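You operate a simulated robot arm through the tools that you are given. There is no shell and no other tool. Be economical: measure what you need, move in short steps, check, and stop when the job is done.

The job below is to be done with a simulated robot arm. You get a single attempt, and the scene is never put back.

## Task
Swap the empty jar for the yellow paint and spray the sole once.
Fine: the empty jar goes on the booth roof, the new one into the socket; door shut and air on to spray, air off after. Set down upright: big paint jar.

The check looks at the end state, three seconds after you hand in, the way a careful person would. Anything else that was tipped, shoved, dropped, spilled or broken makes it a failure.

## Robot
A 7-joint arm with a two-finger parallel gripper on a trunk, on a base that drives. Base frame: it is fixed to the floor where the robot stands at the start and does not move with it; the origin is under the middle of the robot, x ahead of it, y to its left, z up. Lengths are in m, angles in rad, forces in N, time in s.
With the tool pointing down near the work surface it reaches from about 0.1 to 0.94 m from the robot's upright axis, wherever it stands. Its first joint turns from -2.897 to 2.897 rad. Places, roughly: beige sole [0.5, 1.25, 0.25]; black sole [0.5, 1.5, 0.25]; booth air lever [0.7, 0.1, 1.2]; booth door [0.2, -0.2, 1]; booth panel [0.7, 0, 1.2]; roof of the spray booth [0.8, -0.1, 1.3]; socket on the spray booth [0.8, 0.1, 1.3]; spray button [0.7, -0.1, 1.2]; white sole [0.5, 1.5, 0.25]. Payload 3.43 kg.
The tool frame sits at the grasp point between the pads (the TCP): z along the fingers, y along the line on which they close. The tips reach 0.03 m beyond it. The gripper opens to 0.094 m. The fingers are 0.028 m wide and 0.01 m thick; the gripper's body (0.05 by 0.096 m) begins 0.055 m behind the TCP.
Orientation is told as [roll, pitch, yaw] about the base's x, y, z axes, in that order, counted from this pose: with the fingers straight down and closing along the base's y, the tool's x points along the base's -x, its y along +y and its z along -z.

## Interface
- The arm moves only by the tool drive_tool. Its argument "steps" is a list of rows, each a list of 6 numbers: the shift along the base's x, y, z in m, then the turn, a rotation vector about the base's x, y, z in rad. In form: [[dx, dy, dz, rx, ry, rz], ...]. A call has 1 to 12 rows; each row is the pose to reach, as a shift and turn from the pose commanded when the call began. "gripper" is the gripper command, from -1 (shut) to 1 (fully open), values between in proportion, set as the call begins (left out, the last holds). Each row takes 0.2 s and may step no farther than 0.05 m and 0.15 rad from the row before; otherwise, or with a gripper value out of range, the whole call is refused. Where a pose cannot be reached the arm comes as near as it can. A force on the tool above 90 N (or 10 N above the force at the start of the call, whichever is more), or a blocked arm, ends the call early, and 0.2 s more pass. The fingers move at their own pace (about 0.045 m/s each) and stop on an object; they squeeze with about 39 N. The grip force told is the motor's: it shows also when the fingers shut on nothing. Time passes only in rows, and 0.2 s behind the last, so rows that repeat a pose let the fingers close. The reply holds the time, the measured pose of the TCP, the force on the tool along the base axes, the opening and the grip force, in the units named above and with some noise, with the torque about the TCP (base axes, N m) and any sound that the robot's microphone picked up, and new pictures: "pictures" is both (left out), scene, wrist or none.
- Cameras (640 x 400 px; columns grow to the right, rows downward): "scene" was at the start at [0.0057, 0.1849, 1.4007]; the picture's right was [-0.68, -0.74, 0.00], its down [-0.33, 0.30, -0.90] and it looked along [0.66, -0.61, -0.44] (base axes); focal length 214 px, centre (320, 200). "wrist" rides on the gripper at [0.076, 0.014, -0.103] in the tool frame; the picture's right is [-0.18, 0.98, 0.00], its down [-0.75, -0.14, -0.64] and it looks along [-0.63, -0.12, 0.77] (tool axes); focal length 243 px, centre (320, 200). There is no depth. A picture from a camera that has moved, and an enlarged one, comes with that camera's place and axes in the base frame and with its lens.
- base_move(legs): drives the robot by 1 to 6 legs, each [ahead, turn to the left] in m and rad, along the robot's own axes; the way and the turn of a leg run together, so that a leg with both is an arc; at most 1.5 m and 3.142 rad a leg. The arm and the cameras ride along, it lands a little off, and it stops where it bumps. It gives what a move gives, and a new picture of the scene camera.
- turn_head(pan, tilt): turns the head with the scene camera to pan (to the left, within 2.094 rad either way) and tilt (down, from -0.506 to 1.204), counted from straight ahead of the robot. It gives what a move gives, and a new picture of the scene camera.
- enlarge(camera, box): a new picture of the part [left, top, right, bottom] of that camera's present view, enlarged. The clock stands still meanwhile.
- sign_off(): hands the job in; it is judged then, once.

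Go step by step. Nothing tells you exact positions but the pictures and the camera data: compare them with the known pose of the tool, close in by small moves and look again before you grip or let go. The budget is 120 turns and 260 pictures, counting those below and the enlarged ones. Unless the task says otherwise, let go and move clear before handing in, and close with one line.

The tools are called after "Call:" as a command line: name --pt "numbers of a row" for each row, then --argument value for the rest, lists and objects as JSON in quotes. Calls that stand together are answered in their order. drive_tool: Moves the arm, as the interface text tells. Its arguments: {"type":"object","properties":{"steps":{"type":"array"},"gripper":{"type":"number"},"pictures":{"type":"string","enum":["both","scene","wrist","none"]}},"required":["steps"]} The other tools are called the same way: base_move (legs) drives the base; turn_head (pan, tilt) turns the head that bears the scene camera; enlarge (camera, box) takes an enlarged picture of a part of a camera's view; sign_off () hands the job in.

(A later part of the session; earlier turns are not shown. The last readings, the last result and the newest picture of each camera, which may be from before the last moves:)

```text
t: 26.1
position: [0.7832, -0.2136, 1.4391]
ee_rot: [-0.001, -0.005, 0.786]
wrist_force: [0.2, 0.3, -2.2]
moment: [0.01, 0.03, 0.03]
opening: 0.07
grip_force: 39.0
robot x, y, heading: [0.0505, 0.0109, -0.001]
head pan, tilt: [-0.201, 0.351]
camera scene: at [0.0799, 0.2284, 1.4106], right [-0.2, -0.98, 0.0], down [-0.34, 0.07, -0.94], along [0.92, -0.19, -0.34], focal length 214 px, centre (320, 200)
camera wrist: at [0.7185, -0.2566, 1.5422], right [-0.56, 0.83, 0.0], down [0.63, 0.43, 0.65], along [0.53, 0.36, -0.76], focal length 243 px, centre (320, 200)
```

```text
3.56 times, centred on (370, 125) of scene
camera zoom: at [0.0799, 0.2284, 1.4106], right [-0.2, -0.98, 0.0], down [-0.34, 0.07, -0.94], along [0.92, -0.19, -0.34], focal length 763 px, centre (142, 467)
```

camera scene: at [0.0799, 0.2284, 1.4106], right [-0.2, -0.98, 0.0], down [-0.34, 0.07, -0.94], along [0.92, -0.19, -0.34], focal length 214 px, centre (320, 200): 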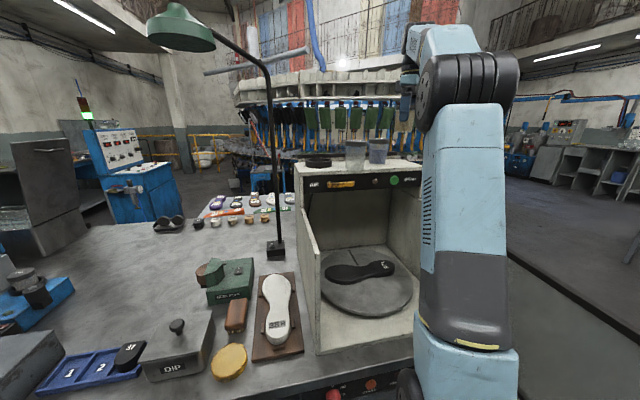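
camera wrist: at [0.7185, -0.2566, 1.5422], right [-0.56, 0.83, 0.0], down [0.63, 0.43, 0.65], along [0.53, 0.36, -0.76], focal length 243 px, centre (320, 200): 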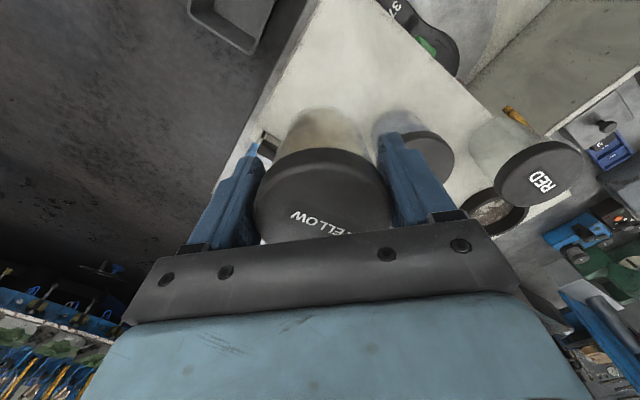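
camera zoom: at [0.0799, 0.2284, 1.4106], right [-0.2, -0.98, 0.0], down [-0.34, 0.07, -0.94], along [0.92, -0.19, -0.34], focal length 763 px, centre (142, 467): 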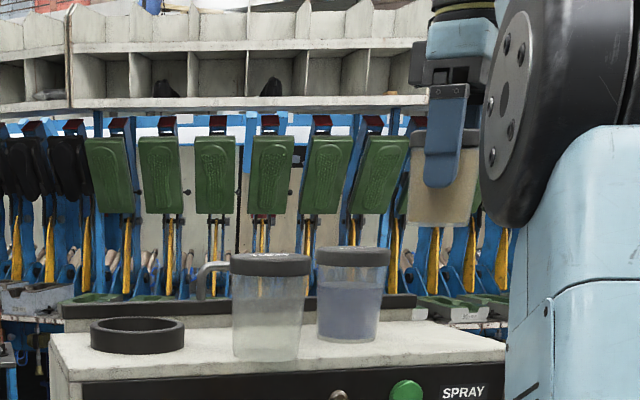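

Yellow jar held. I back off a little, raise further, then cross over the other jars to in front of the socket while turning back to yaw 0.

Call:
drive_tool --pt "-0.03 0 0.01 0 0 0" --pt "-0.06 0 0.03 0 0 0" --pt "-0.06 0 0.045 0 0 0" --pt "-0.06 0 0.045 0 0 0" --pictures "none"

Call:
enlarge --camera "scene" --box '[280, 70, 460, 180]'

```text
t: 27.1
position: [0.7214, -0.215, 1.485]
ee_rot: [-0.001, -0.005, 0.785]
wrist_force: [-0.4, 0.2, -1.4]
moment: [0.0, 0.02, 0.04]
opening: 0.0699
grip_force: 39.3
robot x, y, heading: [0.0517, 0.0103, -0.005]
head pan, tilt: [-0.201, 0.351]
```

```text
3.56 times, centred on (370, 125) of scene
camera zoom: at [0.0798, 0.2284, 1.4106], right [-0.2, -0.98, 0.0], down [-0.34, 0.07, -0.94], along [0.92, -0.19, -0.34], focal length 763 px, centre (142, 467)
```

zoom: 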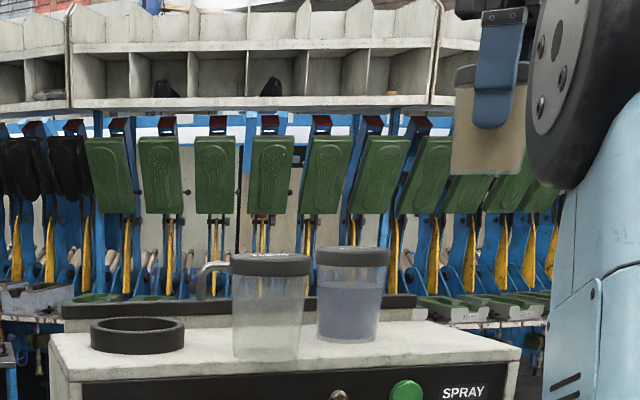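

Clear by ~5 cm. Cross over now.

Call:
drive_tool --pt "0 0.03 0 0 0 -0.1" --pt "0 0.07 0 0 0 -0.22" --pt "0 0.11 0 0 0 -0.34" --pt "0 0.15 0 0 0 -0.46" --pt "0 0.19 0 0 0 -0.58" --pt "0 0.23 0 0 0 -0.7" --pt "0 0.27 0 0 0 -0.785" --pt "0 0.305 0 0 0 -0.785" --pt "0.025 0.305 -0.02 0 0 -0.785" --pt "0.053 0.305 -0.05 0 0 -0.785" --pt "0.053 0.305 -0.08 0 0 -0.785" --pt "0.053 0.305 -0.08 0 0 -0.785"

Call:
enlarge --camera "scene" --box '[280, 80, 430, 180]'

```text
t: 29.7
position: [0.7732, 0.0914, 1.4068]
ee_rot: [-0.002, -0.004, 0.0]
wrist_force: [-0.4, -1.5, -1.5]
moment: [0.01, 0.03, 0.02]
opening: 0.0701
grip_force: 38.8
robot x, y, heading: [0.0497, 0.0115, -0.0]
head pan, tilt: [-0.201, 0.351]
camera scene: at [0.0799, 0.2285, 1.4106], right [-0.2, -0.98, 0.0], down [-0.34, 0.07, -0.94], along [0.92, -0.19, -0.34], focal length 214 px, centre (320, 200)
camera wrist: at [0.697, 0.1065, 1.5085], right [0.18, 0.98, 0.0], down [0.75, -0.14, 0.65], along [0.63, -0.12, -0.76], focal length 243 px, centre (320, 200)
```

scene: 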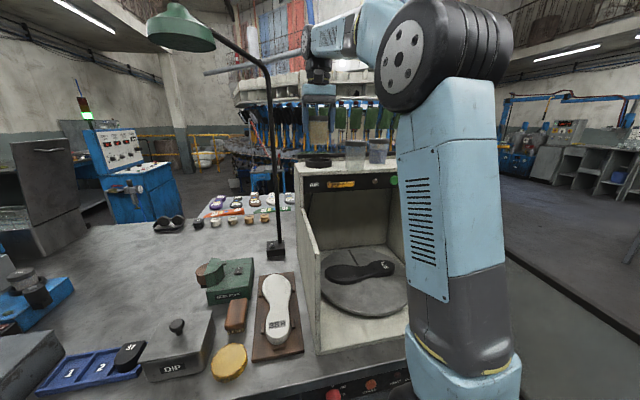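
wrist: 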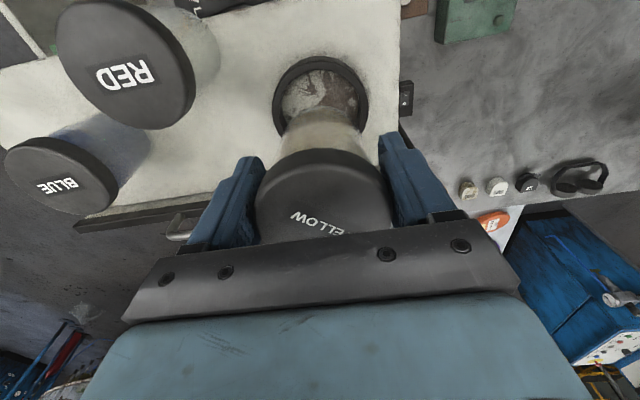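

```text
4.00 times, centred on (355, 130) of scene
camera zoom: at [0.0799, 0.2285, 1.4106], right [-0.2, -0.98, 0.0], down [-0.34, 0.07, -0.94], along [0.92, -0.19, -0.34], focal length 858 px, centre (180, 480)
```

zoom: 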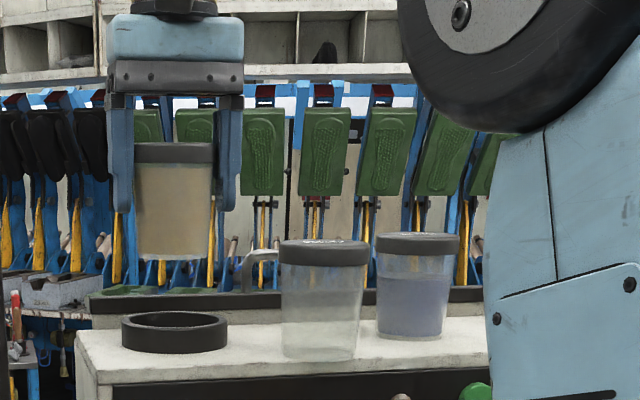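

Yellow hangs above the socket, aligned within a few mm. Lower in steps and check before entering the ring deeply.

Call:
drive_tool --pt "-0.001 -0.001 -0.02 0 0 0" --pt "-0.001 -0.001 -0.03 0 0 0" --pt "-0.001 -0.001 -0.036 0 0 0" --pt "-0.001 -0.001 -0.036 0 0 0" --pictures "wrist"

Call:
enlarge --camera "scene" --box '[290, 110, 350, 180]'

Call:
enlarge --camera "wrist" --box '[220, 40, 420, 170]'

```text
t: 30.7
position: [0.7742, 0.0902, 1.3698]
ee_rot: [-0.003, -0.005, 0.002]
wrist_force: [-0.2, -0.7, -2.6]
moment: [0.01, -0.01, -0.01]
opening: 0.0701
grip_force: 38.9
robot x, y, heading: [0.0492, 0.0135, -0.002]
head pan, tilt: [-0.201, 0.351]
camera wrist: at [0.6971, 0.1056, 1.4718], right [0.18, 0.98, 0.0], down [0.75, -0.14, 0.65], along [0.63, -0.12, -0.76], focal length 243 px, centre (320, 200)
```

wrist: 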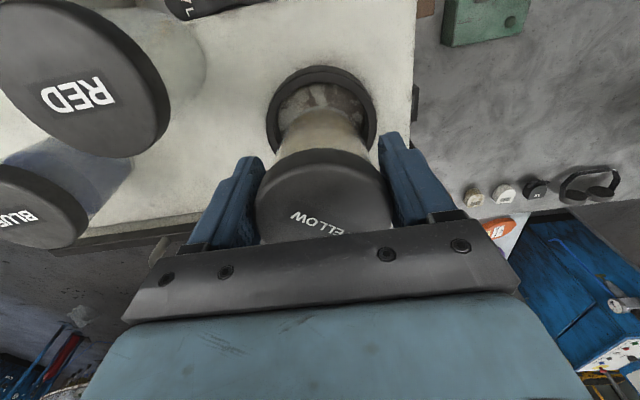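

```text
5.71 times, centred on (320, 145) of scene
camera zoom: at [0.0799, 0.2285, 1.4106], right [-0.2, -0.98, 0.0], down [-0.34, 0.07, -0.94], along [0.92, -0.19, -0.34], focal length 1226 px, centre (320, 514)
```

zoom: 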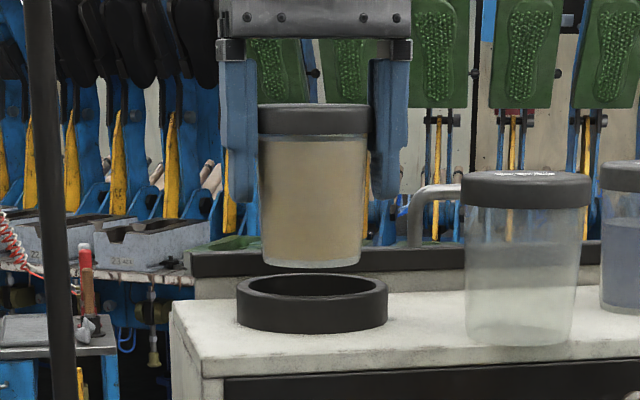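

```text
3.08 times, centred on (320, 105) of wrist
camera zoom: at [0.6971, 0.1056, 1.4718], right [0.18, 0.98, 0.0], down [0.75, -0.14, 0.65], along [0.63, -0.12, -0.76], focal length 746 px, centre (320, 492)
```

zoom: 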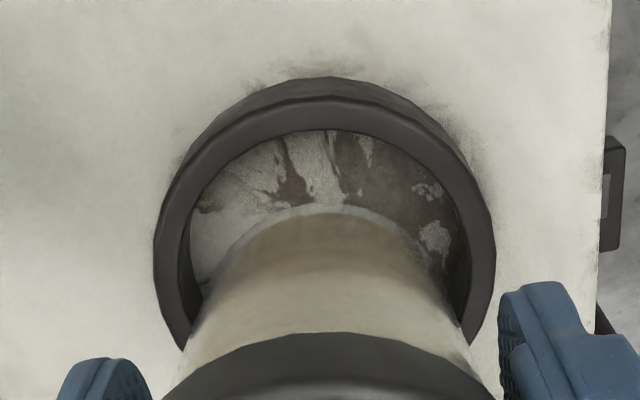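

Laterally centered; by the wrist view the jar sits about 5 mm too far forward. I shift back 5 mm and lower slowly into the ring.

Call:
drive_tool --pt "-0.005 0 0 0 0 0" --pt "-0.005 0 -0.006 0 0 0" --pt "-0.005 0 -0.012 0 0 0" --pt "-0.005 0 -0.018 0 0 0" --pt "-0.005 0 -0.022 0 0 0" --pt "-0.005 0 -0.022 0 0 0" --pictures "none"

Call:
enlarge --camera "scene" --box '[290, 110, 350, 180]'

Call:
enlarge --camera "wrist" --box '[220, 40, 420, 170]'

```text
t: 32.1
position: [0.7678, 0.0914, 1.3473]
ee_rot: [-0.001, -0.006, 0.0]
wrist_force: [-0.1, -0.2, -1.6]
moment: [-0.03, 0.04, -0.02]
opening: 0.07
grip_force: 39.1
robot x, y, heading: [0.05, 0.0156, -0.004]
head pan, tilt: [-0.201, 0.351]
```

```text
5.71 times, centred on (320, 145) of scene
camera zoom: at [0.0798, 0.2285, 1.4106], right [-0.2, -0.98, 0.0], down [-0.34, 0.07, -0.94], along [0.92, -0.19, -0.34], focal length 1226 px, centre (320, 514)
```

zoom: 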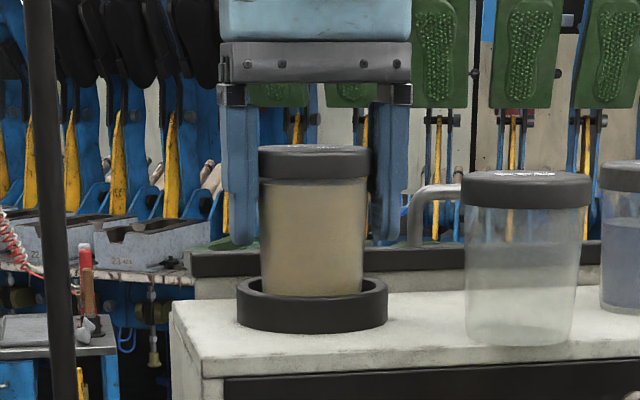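

```text
3.08 times, centred on (320, 105) of wrist
camera zoom: at [0.6915, 0.1065, 1.4495], right [0.18, 0.98, 0.0], down [0.75, -0.14, 0.65], along [0.63, -0.12, -0.76], focal length 746 px, centre (320, 492)
```

zoom: 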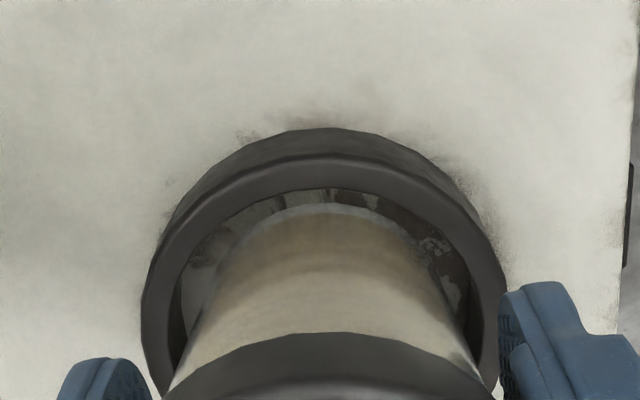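

The jar is inside the ring with no side force. Continue down gently to contact.

Call:
drive_tool --pt "0 0 -0.004 0 0 0" --pt "0 0 -0.007 0 0 0" --pt "0 0 -0.009 0 0 0" --pt "0 0 -0.011 0 0 0" --pt "0 0 -0.012 0 0 0" --pt "0 0 -0.013 0 0 0" --pictures "none"

Call:
enlarge --camera "scene" --box '[290, 110, 350, 180]'

```text
t: 33.5
position: [0.7678, 0.0917, 1.3373]
ee_rot: [-0.001, -0.01, 0.001]
wrist_force: [11.4, 5.3, 32.2]
moment: [0.15, -0.12, -0.01]
opening: 0.0698
grip_force: 38.5
robot x, y, heading: [0.0522, 0.0134, 0.006]
head pan, tilt: [-0.201, 0.351]
```

```text
5.71 times, centred on (320, 145) of scene
camera zoom: at [0.0792, 0.2286, 1.4105], right [-0.2, -0.98, 0.0], down [-0.34, 0.07, -0.94], along [0.92, -0.19, -0.34], focal length 1226 px, centre (320, 514)
```

zoom: 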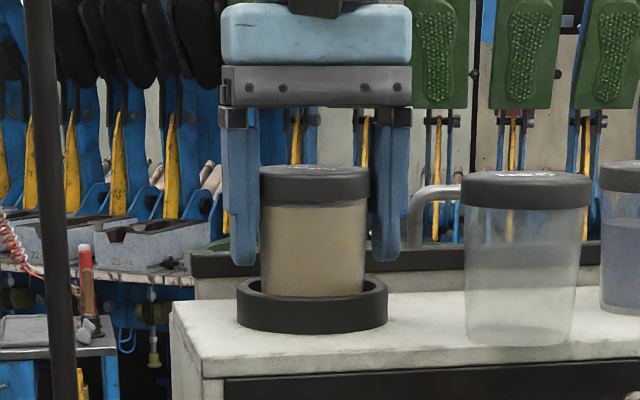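

Contact at z≈1.337, as expected for the socket floor. Release and rise.

Call:
drive_tool --pt "0 0 0.002 0 0 0" --pt "0 0 0.002 0 0 0" --pictures "none"

Call:
drive_tool --pt "0 0 0 0 0 0" --pt "0 0 0 0 0 0" --pt "0 0 0 0 0 0" --pt "0 0 0.02 0 0 0" --pt "0 0 0.05 0 0 0" --pt "0 0 0.09 0 0 0" --pt "0 0 0.12 0 0 0" --pt "0 0 0.12 0 0 0" --gripper 0.8

Call:
enlarge --camera "scene" --box '[280, 100, 430, 200]'

```text
t: 34.1
position: [0.7665, 0.0909, 1.336]
ee_rot: [-0.001, -0.005, 0.001]
wrist_force: [6.2, 4.8, 21.5]
moment: [0.13, -0.49, 0.09]
opening: 0.0702
grip_force: 38.6
robot x, y, heading: [0.0501, 0.0116, -0.001]
head pan, tilt: [-0.201, 0.351]
```

```text
t: 35.9
position: [0.7692, 0.0908, 1.4562]
ee_rot: [-0.002, -0.005, -0.001]
wrist_force: [0.1, -0.6, -0.2]
moment: [0.01, 0.0, 0.01]
opening: 0.0846
grip_force: 0.1
robot x, y, heading: [0.0503, 0.011, 0.0]
head pan, tilt: [-0.201, 0.351]
camera scene: at [0.0798, 0.2285, 1.4106], right [-0.2, -0.98, 0.0], down [-0.34, 0.07, -0.94], along [0.92, -0.19, -0.34], focal length 214 px, centre (320, 200)
camera wrist: at [0.6935, 0.1062, 1.5583], right [0.18, 0.98, 0.0], down [0.75, -0.14, 0.65], along [0.63, -0.12, -0.76], focal length 243 px, centre (320, 200)
```

scene: 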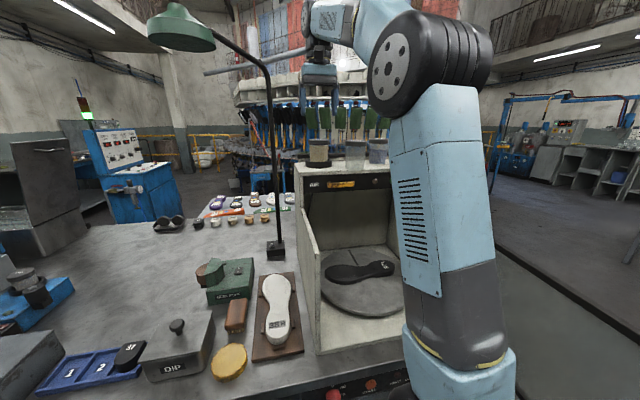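
wrist: 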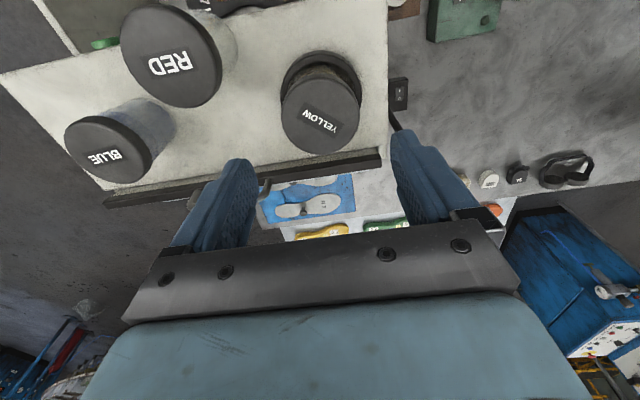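

```text
4.00 times, centred on (355, 150) of scene
camera zoom: at [0.0798, 0.2285, 1.4106], right [-0.2, -0.98, 0.0], down [-0.34, 0.07, -0.94], along [0.92, -0.19, -0.34], focal length 858 px, centre (180, 400)
```

zoom: 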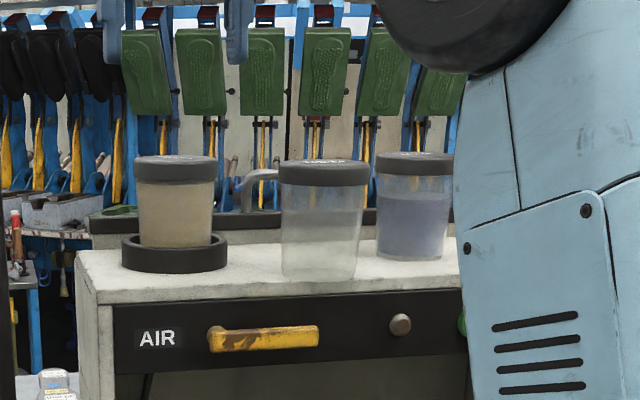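

Yellow is seated in the socket, red and blue stand on the roof. Now I look at the door and the space behind before backing up.

Call:
turn_head --pan -2.0 --tilt 0.6

Call:
turn_head --pan -1.1 --tilt 0.7

```text
t: 37.7
position: [0.7696, 0.0905, 1.4561]
ee_rot: [-0.002, -0.003, 0.001]
wrist_force: [0.2, 0.3, 0.0]
moment: [-0.05, 0.05, 0.01]
opening: 0.0844
grip_force: 0.1
robot x, y, heading: [0.0511, 0.0092, 0.002]
head pan, tilt: [-2.0, 0.6]
camera scene: at [-0.0483, 0.1667, 1.3879], right [-0.91, 0.42, 0.0], down [0.23, 0.51, -0.83], along [-0.34, -0.75, -0.56], focal length 214 px, centre (320, 200)
```

scene: 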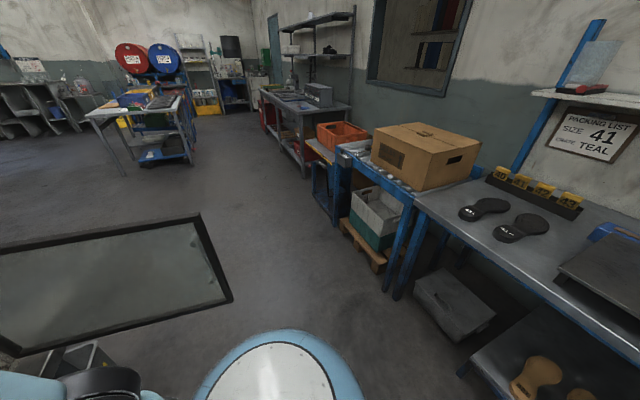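

```text
t: 38.9
position: [0.7701, 0.0918, 1.4567]
ee_rot: [-0.002, -0.006, 0.001]
wrist_force: [-0.2, 0.4, -0.5]
moment: [0.01, -0.01, 0.0]
opening: 0.0844
grip_force: 0.1
robot x, y, heading: [0.0526, 0.0122, -0.005]
head pan, tilt: [-1.1, 0.7]
camera scene: at [0.027, 0.1713, 1.3792], right [-0.89, -0.45, 0.0], down [-0.29, 0.57, -0.76], along [0.35, -0.68, -0.64], focal length 214 px, centre (320, 200)
```

scene: 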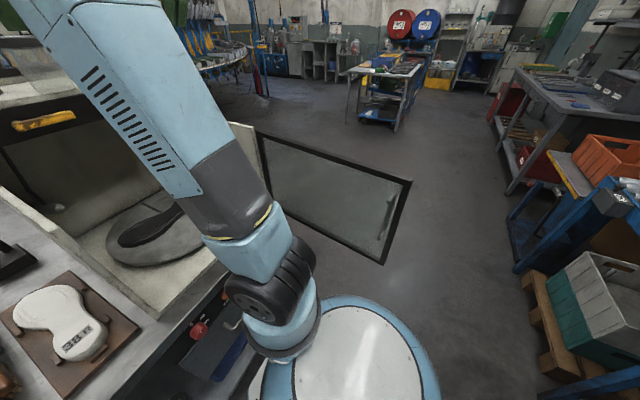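

Door: hinge near (0.41, -0.23), free edge near (0.03, -0.18), z ≈0.90–1.16, open ~82°. The robot stands in its swing, so I back up 0.25 m first (there's about 0.4 m free behind).

Call:
base_move --legs '[[-0.25, 0]]'

Call:
turn_head --pan -0.6 --tilt 0.6

```text
t: 40.7
position: [0.5173, 0.088, 1.4555]
ee_rot: [-0.002, -0.006, -0.004]
wrist_force: [-0.1, 0.5, -0.7]
moment: [-0.01, -0.01, -0.03]
opening: 0.0844
grip_force: 0.0
robot x, y, heading: [-0.2009, 0.0129, -0.006]
head pan, tilt: [-1.1, 0.7]
camera scene: at [-0.2252, 0.172, 1.3792], right [-0.89, -0.45, 0.0], down [-0.29, 0.58, -0.76], along [0.34, -0.68, -0.64], focal length 214 px, centre (320, 200)
```

scene: 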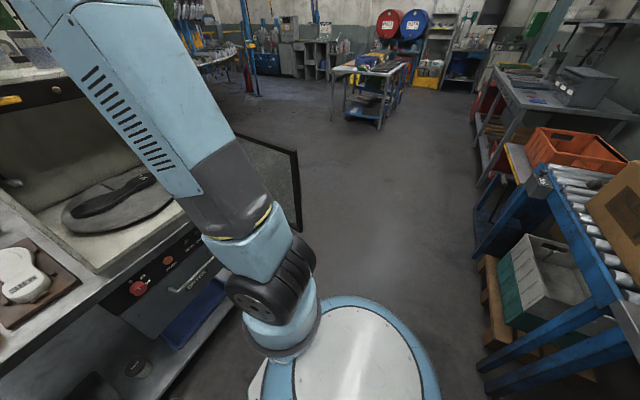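

```text
t: 41.6
position: [0.516, 0.0872, 1.457]
ee_rot: [0.001, -0.005, -0.003]
wrist_force: [-0.3, -0.6, -0.2]
moment: [0.06, 0.02, 0.02]
opening: 0.0848
grip_force: 0.0
robot x, y, heading: [-0.2039, 0.014, -0.006]
head pan, tilt: [-0.6, 0.6]
camera scene: at [-0.1909, 0.1975, 1.3878], right [-0.57, -0.82, 0.0], down [-0.46, 0.32, -0.82], along [0.68, -0.47, -0.57], focal length 214 px, centre (320, 200)
```

scene: 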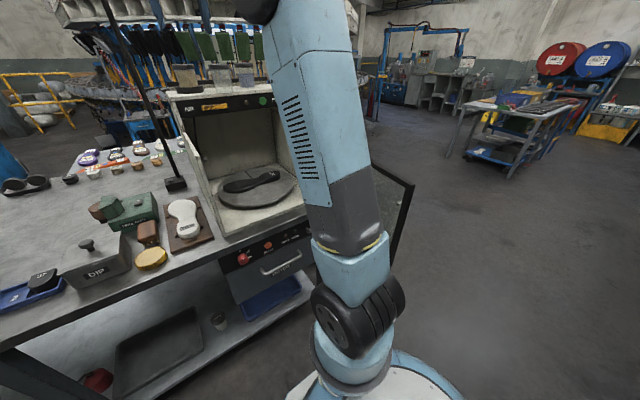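

Triangulated: free edge (0.025, -0.20), hinge (0.435, -0.25), top z≈1.15. I shut the fingers and move the tool to above the outside (−y) face of the door.

Call:
drive_tool --pt "-0.035 -0.02 0 0 0 0" --pt "-0.07 -0.05 0 0 0 0" --pt "-0.105 -0.08 0 0 0 0" --pt "-0.14 -0.115 0 0 0 0" --pt "-0.175 -0.15 0 0 0 0" --pt "-0.205 -0.185 0 0 0 0" --pt "-0.24 -0.22 0 0 0 0" --pt "-0.275 -0.255 0 0 0 0" --pt "-0.31 -0.29 0 0 0 0" --pt "-0.345 -0.325 0 0 0 0" --pt "-0.38 -0.36 0 0 0 0" --pt "-0.41 -0.395 0 0 0 0" --gripper -1

```text
t: 44.2
position: [0.1098, -0.3101, 1.4576]
ee_rot: [-0.002, -0.007, -0.004]
wrist_force: [0.7, -0.1, -0.2]
moment: [-0.04, 0.02, 0.01]
opening: 0.0002
grip_force: 33.0
robot x, y, heading: [-0.2023, 0.0115, -0.002]
head pan, tilt: [-0.6, 0.6]
camera scene: at [-0.1911, 0.1978, 1.3878], right [-0.57, -0.82, 0.0], down [-0.46, 0.32, -0.82], along [0.68, -0.47, -0.57], focal length 214 px, centre (320, 200)
camera wrist: at [0.0324, -0.294, 1.5602], right [0.19, 0.98, 0.0], down [0.75, -0.14, 0.65], along [0.63, -0.12, -0.76], focal length 243 px, centre (320, 200)
```

scene: 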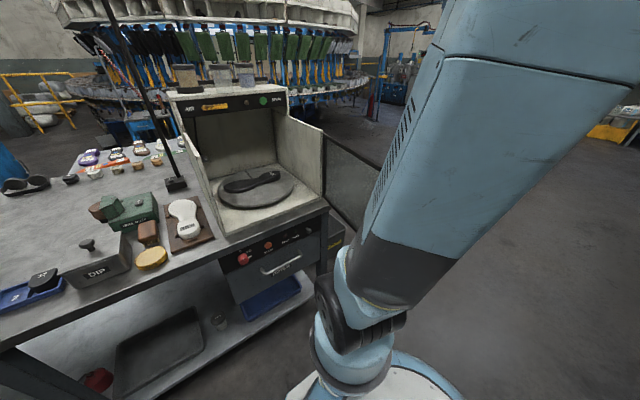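
wrist: 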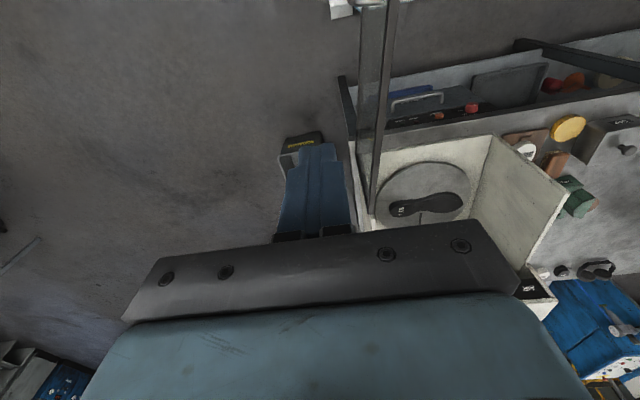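

The door is seen edge-on to the right of the fingers, with ~10 cm clearance. Descend on its outer side.

Call:
drive_tool --pt "0 0 -0.045 0 0 0" --pt "0 0 -0.09 0 0 0" --pt "0 0 -0.135 0 0 0" --pt "0 0 -0.18 0 0 0" --pt "0 0 -0.225 0 0 0" --pt "0 0 -0.27 0 0 0" --pt "0 0 -0.31 0 0 0" --pt "0 0 -0.338 0 0 0" --pt "0 0 -0.338 0 0 0"

```text
t: 46.2
position: [0.1054, -0.3058, 1.122]
ee_rot: [-0.002, -0.005, -0.005]
wrist_force: [0.1, -1.1, 0.0]
moment: [-0.02, -0.03, 0.01]
opening: 0.0002
grip_force: 32.9
robot x, y, heading: [-0.2029, 0.0095, -0.003]
head pan, tilt: [-0.6, 0.6]
camera scene: at [-0.1913, 0.1976, 1.3878], right [-0.57, -0.82, 0.0], down [-0.46, 0.32, -0.82], along [0.68, -0.47, -0.57], focal length 214 px, centre (320, 200)
camera wrist: at [0.0283, -0.2897, 1.2239], right [0.19, 0.98, 0.0], down [0.75, -0.14, 0.65], along [0.63, -0.12, -0.76], focal length 243 px, centre (320, 200)
```

scene: 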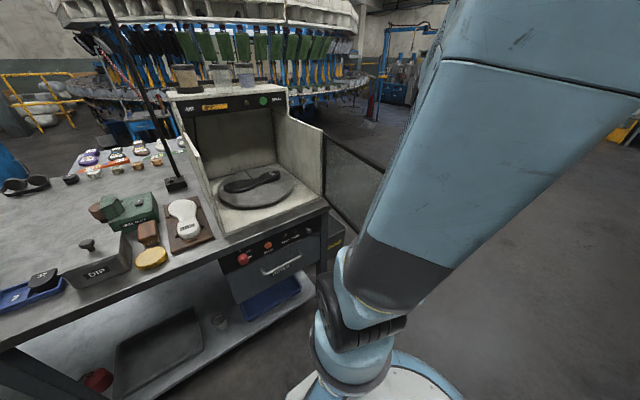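
wrist: 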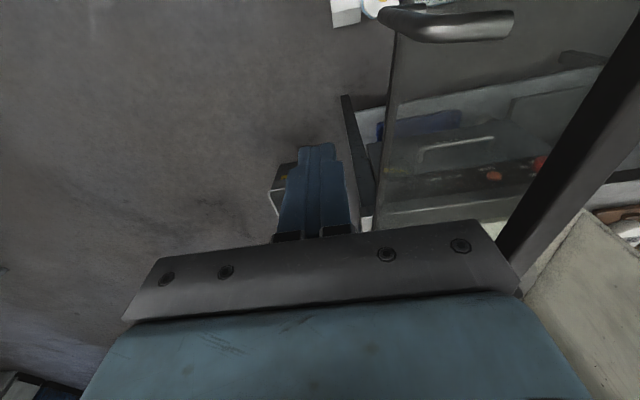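

The outside handle sits nearer the free edge (x≈0.05), clear of the fingers. Begin pushing the door along its arc, first half.

Call:
drive_tool --pt "0 0.036 0 0 0 0" --pt "0 0.066 0 0 0 0" --pt "0.002 0.1 0 0 0 0" --pt "0.006 0.123 0 0 0 0" --pt "0.014 0.151 0 0 0 0" --pt "0.023 0.178 0 0 0 0" --pt "0.0355 0.204 0 0 0 0" --pt "0.05 0.229 0 0 0 0" --pt "0.066 0.253 0 0 0 0" --pt "0.085 0.275 0 0 0 0"

```text
t: 48.4
position: [0.1939, -0.0334, 1.1172]
ee_rot: [-0.003, -0.005, -0.005]
wrist_force: [-0.2, 0.2, 0.9]
moment: [0.0, -0.03, -0.03]
opening: 0.0
grip_force: 32.9
robot x, y, heading: [-0.2013, 0.0148, -0.003]
head pan, tilt: [-0.6, 0.6]
camera scene: at [-0.1916, 0.1975, 1.3878], right [-0.57, -0.82, 0.0], down [-0.46, 0.32, -0.83], along [0.68, -0.47, -0.56], focal length 214 px, centre (320, 200)
camera wrist: at [0.1176, -0.0177, 1.2195], right [0.19, 0.98, 0.0], down [0.75, -0.14, 0.65], along [0.63, -0.12, -0.76], focal length 243 px, centre (320, 200)
```

scene: 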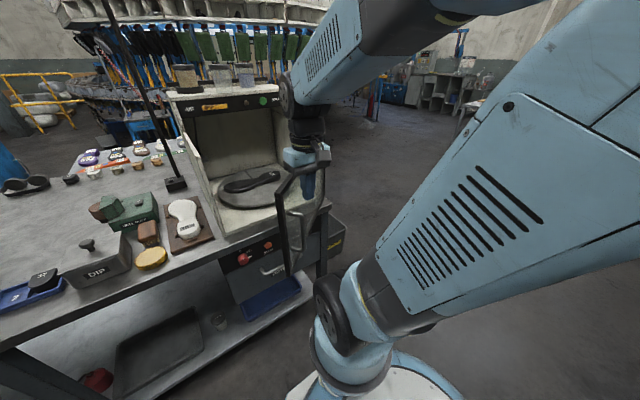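
wrist: 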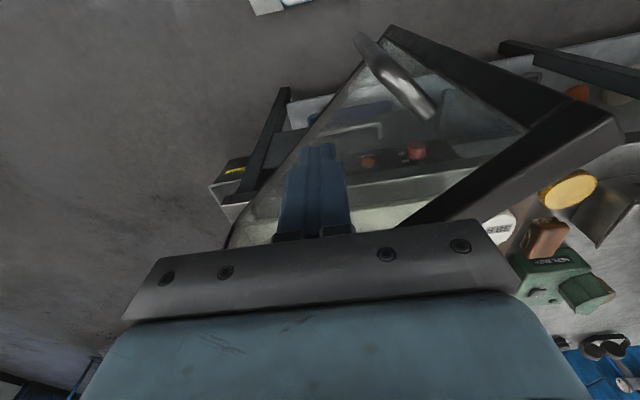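

The door swings freely. Continue the arc nearly to closed.

Call:
drive_tool --pt "0.02 0.02 0 0 0 0" --pt "0.042 0.039 0 0 0 0" --pt "0.065 0.056 0 0 0 0" --pt "0.09 0.07 0 0 0 0" --pt "0.116 0.083 0 0 0 0" --pt "0.143 0.093 0 0 0 0" --pt "0.171 0.1 0 0 0 0" --pt "0.185 0.103 0 0 0 0" --pt "0.194 0.105 0 0 0 0"

```text
t: 50.4
position: [0.386, 0.074, 1.1187]
ee_rot: [-0.002, -0.007, -0.004]
wrist_force: [0.0, 0.4, -0.3]
moment: [0.0, 0.03, 0.01]
opening: 0.0
grip_force: 33.1
robot x, y, heading: [-0.2021, 0.0141, -0.007]
head pan, tilt: [-0.6, 0.6]
camera scene: at [-0.1911, 0.1976, 1.3878], right [-0.57, -0.82, 0.0], down [-0.46, 0.32, -0.82], along [0.68, -0.47, -0.57], focal length 214 px, centre (320, 200)
camera wrist: at [0.3094, 0.0896, 1.2215], right [0.19, 0.98, 0.0], down [0.75, -0.14, 0.65], along [0.63, -0.12, -0.76], focal length 243 px, centre (320, 200)
```

scene: 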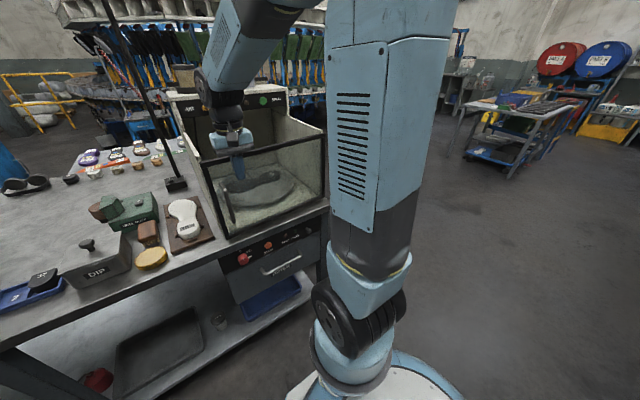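
wrist: 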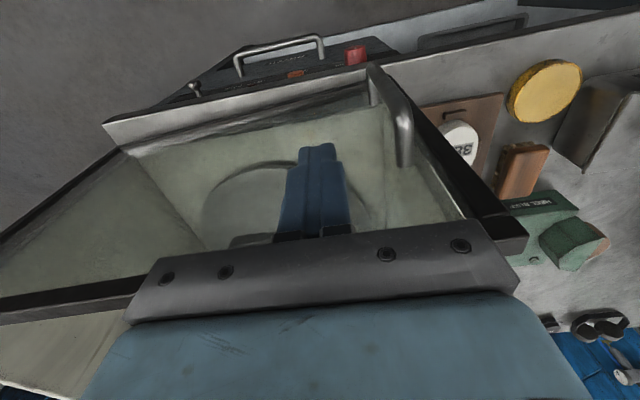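

Nearly shut. Push the last bit in small steps, watching force.

Call:
drive_tool --pt "0.008 0.001 0 0 0 0" --pt "0.016 0.001 0 0 0 0" --pt "0.022 0.001 0 0 0 0" --pt "0.028 0.001 0 0 0 0" --pt "0.034 0.001 0 0 0 0" --pt "0.04 0.001 0 0 0 0"

Call:
enlarge --camera "scene" --box '[160, 80, 340, 250]'

```text
t: 51.9
position: [0.4126, 0.0757, 1.1205]
ee_rot: [-0.002, 0.012, 0.0]
wrist_force: [-47.7, -2.9, 20.2]
moment: [0.21, -1.98, 0.23]
opening: 0.0003
grip_force: 32.3
robot x, y, heading: [-0.2055, 0.0099, -0.006]
head pan, tilt: [-0.6, 0.6]
stopped in row 6: the force on the tool passed its limit at 99 N (the readings are from after the stop); the commanded pose is now the measured one
camera scene: at [-0.1955, 0.1974, 1.3879], right [-0.57, -0.82, 0.0], down [-0.46, 0.32, -0.83], along [0.68, -0.47, -0.56], focal length 214 px, centre (320, 200)
camera wrist: at [0.3382, 0.0902, 1.2219], right [0.18, 0.98, -0.01], down [0.76, -0.14, 0.63], along [0.62, -0.12, -0.77], focal length 243 px, centre (320, 200)
```

scene: 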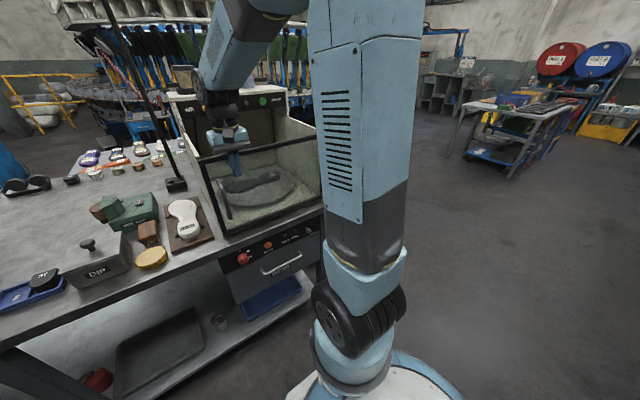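
wrist: 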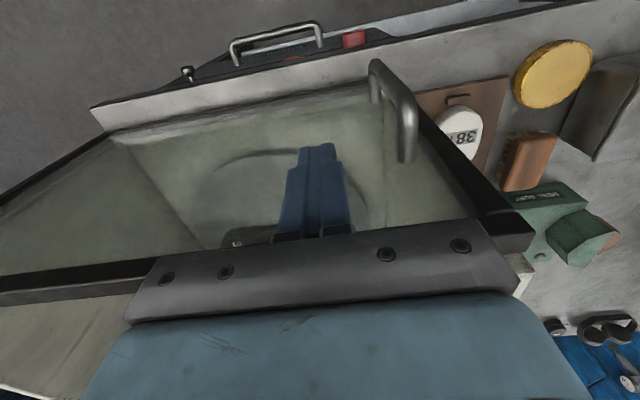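

```text
2.35 times, centred on (250, 165) of scene
camera zoom: at [-0.1955, 0.1974, 1.3879], right [-0.57, -0.82, 0.0], down [-0.46, 0.32, -0.83], along [0.68, -0.47, -0.56], focal length 505 px, centre (485, 282)
```

zoom: 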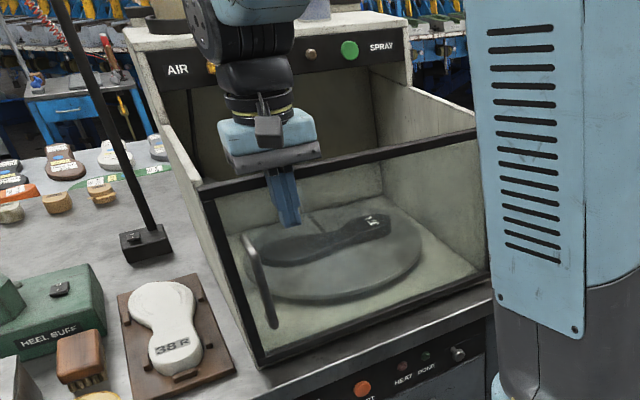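

The door hits its stop: shut. Back away from it and raise the tool, then look at the panel.

Call:
drive_tool --pt "-0.02 0 0 0 0 0" --pt "-0.06 0 0 0 0 0" --pt "-0.1 0 0.02 0 0 0" --pt "-0.1 -0.04 0.05 0 0 0" --pt "-0.1 -0.08 0.08 0 0 0" --pt "-0.1 -0.12 0.11 0 0 0" --pt "-0.1 -0.16 0.13 0 0 0" --pt "-0.1 -0.2 0.13 0 0 0" --pt "-0.1 -0.24 0.13 0 0 0" --pt "-0.1 -0.27 0.13 0 0 0" --pictures "none"

Call:
turn_head --pan -0.25 --tilt 0.3

Call:
enlarge --camera "scene" --box '[270, 130, 420, 280]'

```text
t: 54.0
position: [0.3199, -0.195, 1.2486]
ee_rot: [-0.004, 0.01, 0.0]
wrist_force: [0.0, 0.2, 0.1]
moment: [-0.01, -0.01, 0.01]
opening: 0.0
grip_force: 33.6
robot x, y, heading: [-0.2027, 0.0132, -0.004]
head pan, tilt: [-0.6, 0.6]
```

```text
t: 54.9
position: [0.32, -0.1944, 1.2486]
ee_rot: [-0.004, 0.01, -0.002]
wrist_force: [-0.2, -0.3, 0.3]
moment: [-0.01, 0.0, 0.01]
opening: 0.0
grip_force: 32.8
robot x, y, heading: [-0.2033, 0.0152, -0.005]
head pan, tilt: [-0.25, 0.3]
camera scene: at [-0.1738, 0.2243, 1.4152], right [-0.25, -0.97, 0.0], down [-0.29, 0.07, -0.95], along [0.92, -0.24, -0.3], focal length 214 px, centre (320, 200)
```

scene: 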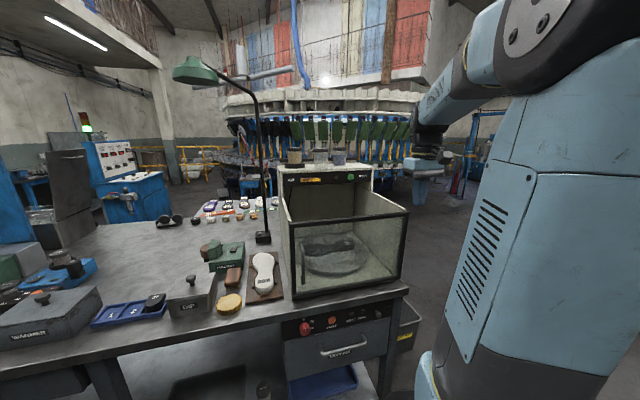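

```text
2.67 times, centred on (345, 205) of scene
camera zoom: at [-0.1738, 0.2243, 1.4152], right [-0.25, -0.97, 0.0], down [-0.29, 0.07, -0.95], along [0.92, -0.24, -0.3], focal length 572 px, centre (253, 187)
```

zoom: 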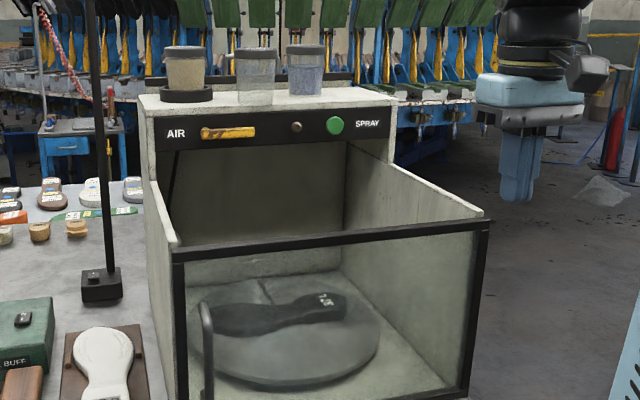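

Door is shut. The lever (pivot near (0.67, 0.083, 1.236)) points horizontally to −y; the dark lamp beside it suggests air is off; the button is near (0.67, -0.124, 1.238). I tilt the tool forward so it can work the panel, and look closely.

Call:
drive_tool --pt "0.0 0.0 0.04 0 -0.14 0" --pt "0.02 0.03 0.06 0 -0.28 0" --pt "0.045 0.06 0.06 0 -0.42 0" --pt "0.07 0.09 0.06 0 -0.56 0" --pt "0.095 0.12 0.06 0 -0.7 0" --pt "0.12 0.15 0.06 0 -0.84 0" --pt "0.145 0.18 0.055 0 -0.97 0" --pt "0.165 0.2 0.05 0 -1.02 0" --pt "0.165 0.2 0.05 0 -1.02 0"

Call:
enlarge --camera "scene" --box '[260, 140, 420, 240]'

```text
t: 56.9
position: [0.4854, 0.0064, 1.2938]
ee_rot: [0.0, -1.011, -0.002]
wrist_force: [0.4, -0.7, -0.1]
moment: [-0.01, 0.01, -0.02]
opening: 0.0
grip_force: 32.8
robot x, y, heading: [-0.2072, 0.0124, -0.006]
head pan, tilt: [-0.25, 0.3]
camera scene: at [-0.1738, 0.2243, 1.4153], right [-0.25, -0.97, 0.0], down [-0.29, 0.07, -0.96], along [0.92, -0.24, -0.3], focal length 214 px, centre (320, 200)
camera wrist: at [0.3578, 0.0213, 1.2841], right [0.1, 0.98, 0.16], down [-0.14, -0.14, 0.98], along [0.98, -0.12, 0.13], focal length 243 px, centre (320, 200)
```

scene: 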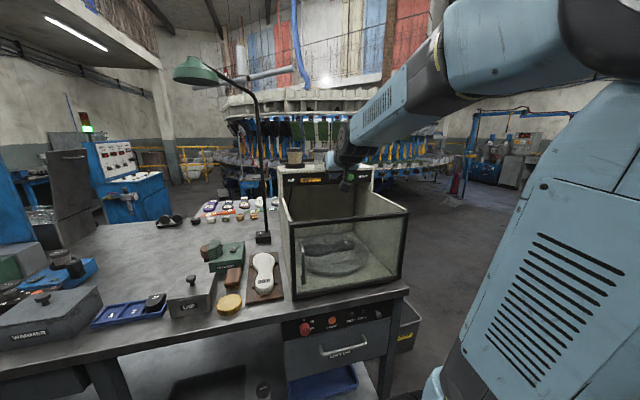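
wrist: 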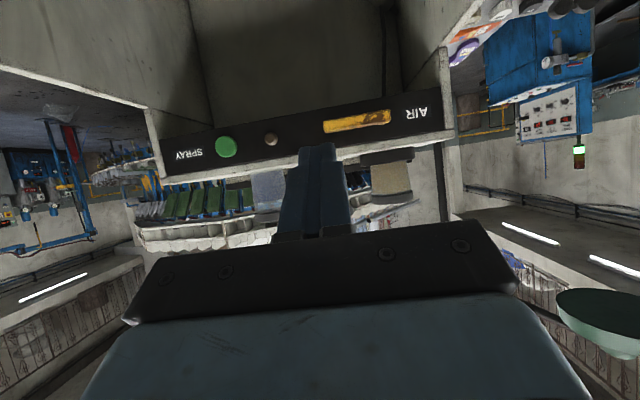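

```text
4.00 times, centred on (340, 190) of scene
camera zoom: at [-0.1738, 0.2243, 1.4153], right [-0.25, -0.97, 0.0], down [-0.29, 0.07, -0.96], along [0.92, -0.24, -0.3], focal length 858 px, centre (240, 240)
```

zoom: 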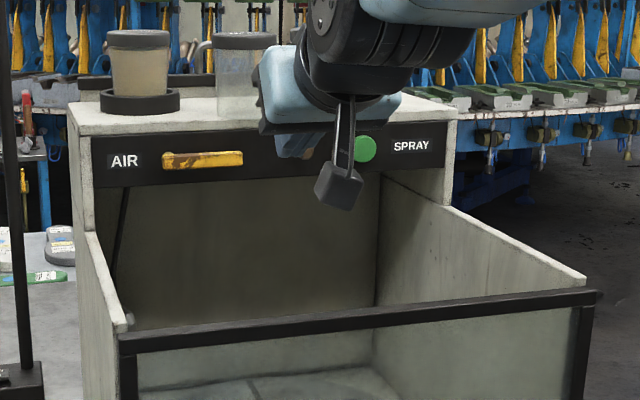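

Great view of the panel. Enlarge it.

Call:
enlarge --camera "wrist" --box '[150, 80, 460, 200]'

```text
2.06 times, centred on (305, 140) of wrist
camera zoom: at [0.3578, 0.0213, 1.2841], right [0.1, 0.98, 0.16], down [-0.14, -0.14, 0.98], along [0.98, -0.12, 0.13], focal length 501 px, centre (351, 324)
```

zoom: 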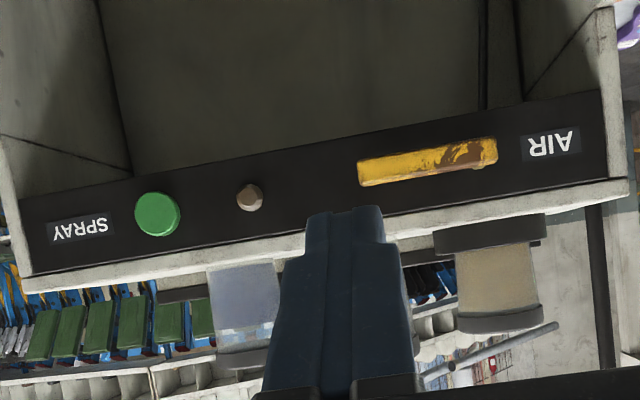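

Lever spans y 0.002–0.085 at x≈0.668, z≈1.235; pivot at its +y end (~0.075). I bring the fingertips over it at y≈0.03 (clear of the red jar) and press down a bit to test its direction.

Call:
drive_tool --pt "0.04 0.008 0.008 0 0 0" --pt "0.08 0.016 0.008 0 0 0" --pt "0.12 0.024 0.008 0 0 0" --pt "0.15 0.024 0.008 0 0 0" --pt "0.167 0.024 0.008 0 0 0" --pt "0.167 0.024 0.008 0 0 0"

Call:
enlarge --camera "wrist" --box '[150, 0, 500, 200]'

Call:
enlarge --camera "scene" --box '[260, 140, 380, 220]'

```text
t: 58.3
position: [0.6503, 0.0299, 1.3026]
ee_rot: [0.002, -1.009, -0.003]
wrist_force: [-0.4, 0.2, 0.2]
moment: [0.0, 0.0, 0.01]
opening: 0.0
grip_force: 33.4
robot x, y, heading: [-0.2053, 0.0113, -0.004]
head pan, tilt: [-0.25, 0.3]
camera scene: at [-0.1735, 0.2244, 1.4153], right [-0.25, -0.97, 0.0], down [-0.29, 0.07, -0.96], along [0.92, -0.24, -0.3], focal length 214 px, centre (320, 200)
camera wrist: at [0.5237, 0.0451, 1.2928], right [0.1, 0.98, 0.16], down [-0.14, -0.14, 0.98], along [0.98, -0.12, 0.13], focal length 243 px, centre (320, 200)
```

scene: 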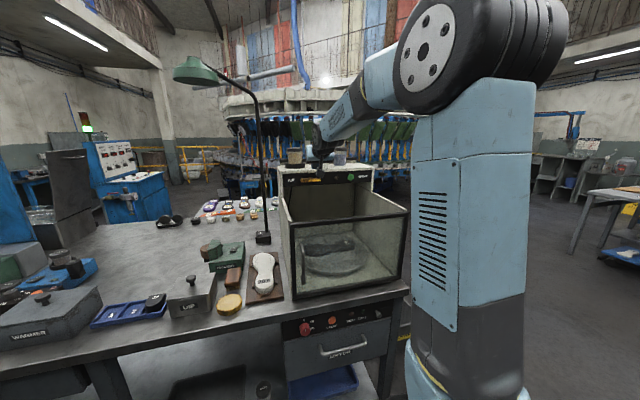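
wrist: 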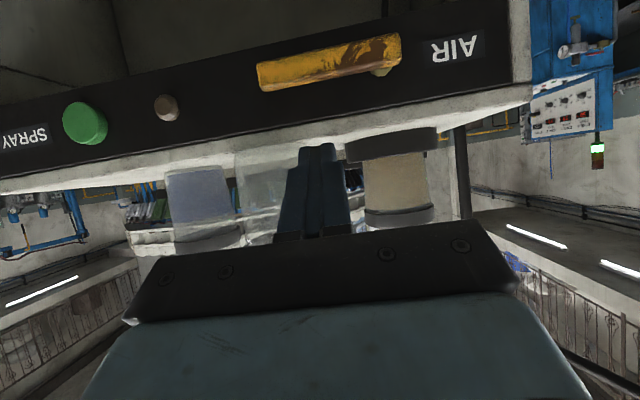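

```text
1.83 times, centred on (325, 100) of wrist
camera zoom: at [0.5237, 0.0451, 1.2928], right [0.1, 0.98, 0.16], down [-0.14, -0.14, 0.98], along [0.98, -0.12, 0.13], focal length 444 px, centre (311, 383)
```

zoom: 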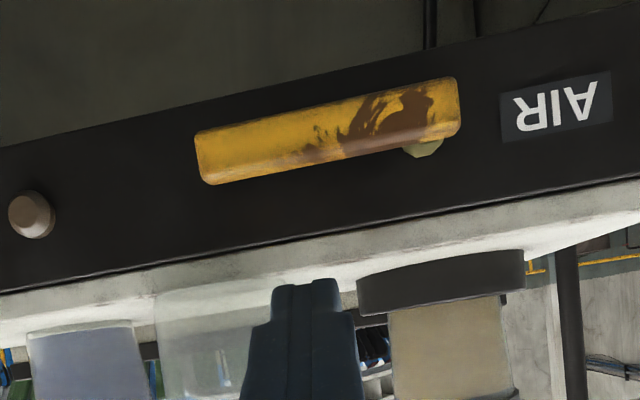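

```text
5.00 times, centred on (320, 180) of scene
camera zoom: at [-0.1735, 0.2244, 1.4153], right [-0.25, -0.97, 0.0], down [-0.29, 0.07, -0.96], along [0.92, -0.24, -0.3], focal length 1072 px, centre (320, 300)
```

zoom: 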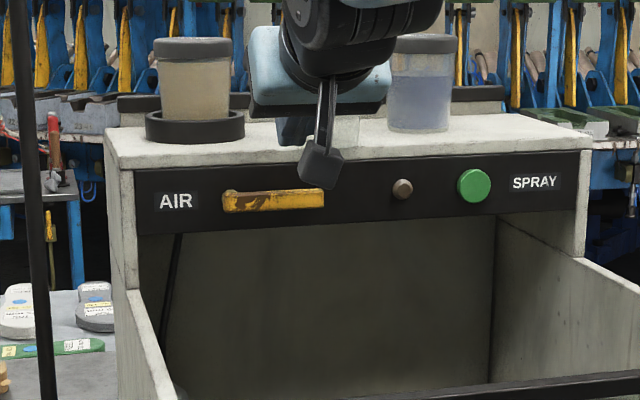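

Fingertips are above the lever's middle. Press down gently.

Call:
drive_tool --pt "0 0 -0.015 0 0 0" --pt "0 0 -0.03 0 0 0" --pt "0 -0.001 -0.038 0 0 0" --pt "0 -0.002 -0.045 0 0 0" --pt "0 -0.003 -0.052 0 0 0" --pt "0 -0.003 -0.058 0 0 0" --pictures "none"

Call:
enlarge --camera "wrist" --box '[150, 0, 500, 200]'

Call:
enlarge --camera "scene" --box '[260, 140, 380, 220]'

```text
t: 59.7
position: [0.6499, 0.027, 1.2464]
ee_rot: [0.0, -1.009, -0.003]
wrist_force: [-6.0, 3.2, 1.6]
moment: [0.07, 0.12, 0.16]
opening: 0.0
grip_force: 33.1
robot x, y, heading: [-0.2057, 0.0089, -0.003]
head pan, tilt: [-0.25, 0.3]
```

```text
1.83 times, centred on (325, 100) of wrist
camera zoom: at [0.523, 0.0423, 1.2367], right [0.1, 0.98, 0.16], down [-0.14, -0.14, 0.98], along [0.98, -0.12, 0.13], focal length 444 px, centre (311, 383)
```

zoom: 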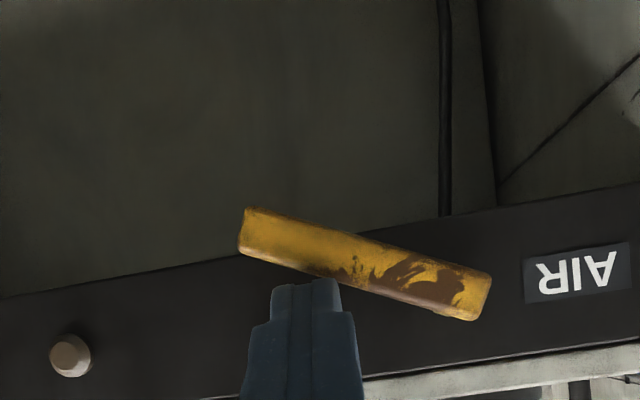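

```text
5.00 times, centred on (320, 180) of scene
camera zoom: at [-0.1742, 0.2245, 1.4153], right [-0.25, -0.97, 0.0], down [-0.29, 0.07, -0.96], along [0.92, -0.24, -0.3], focal length 1072 px, centre (320, 300)
```

zoom: 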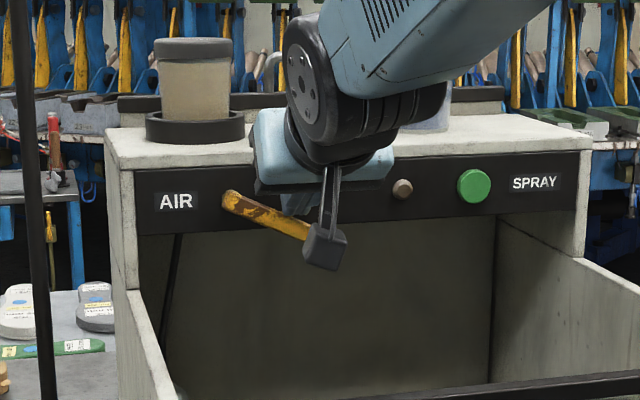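

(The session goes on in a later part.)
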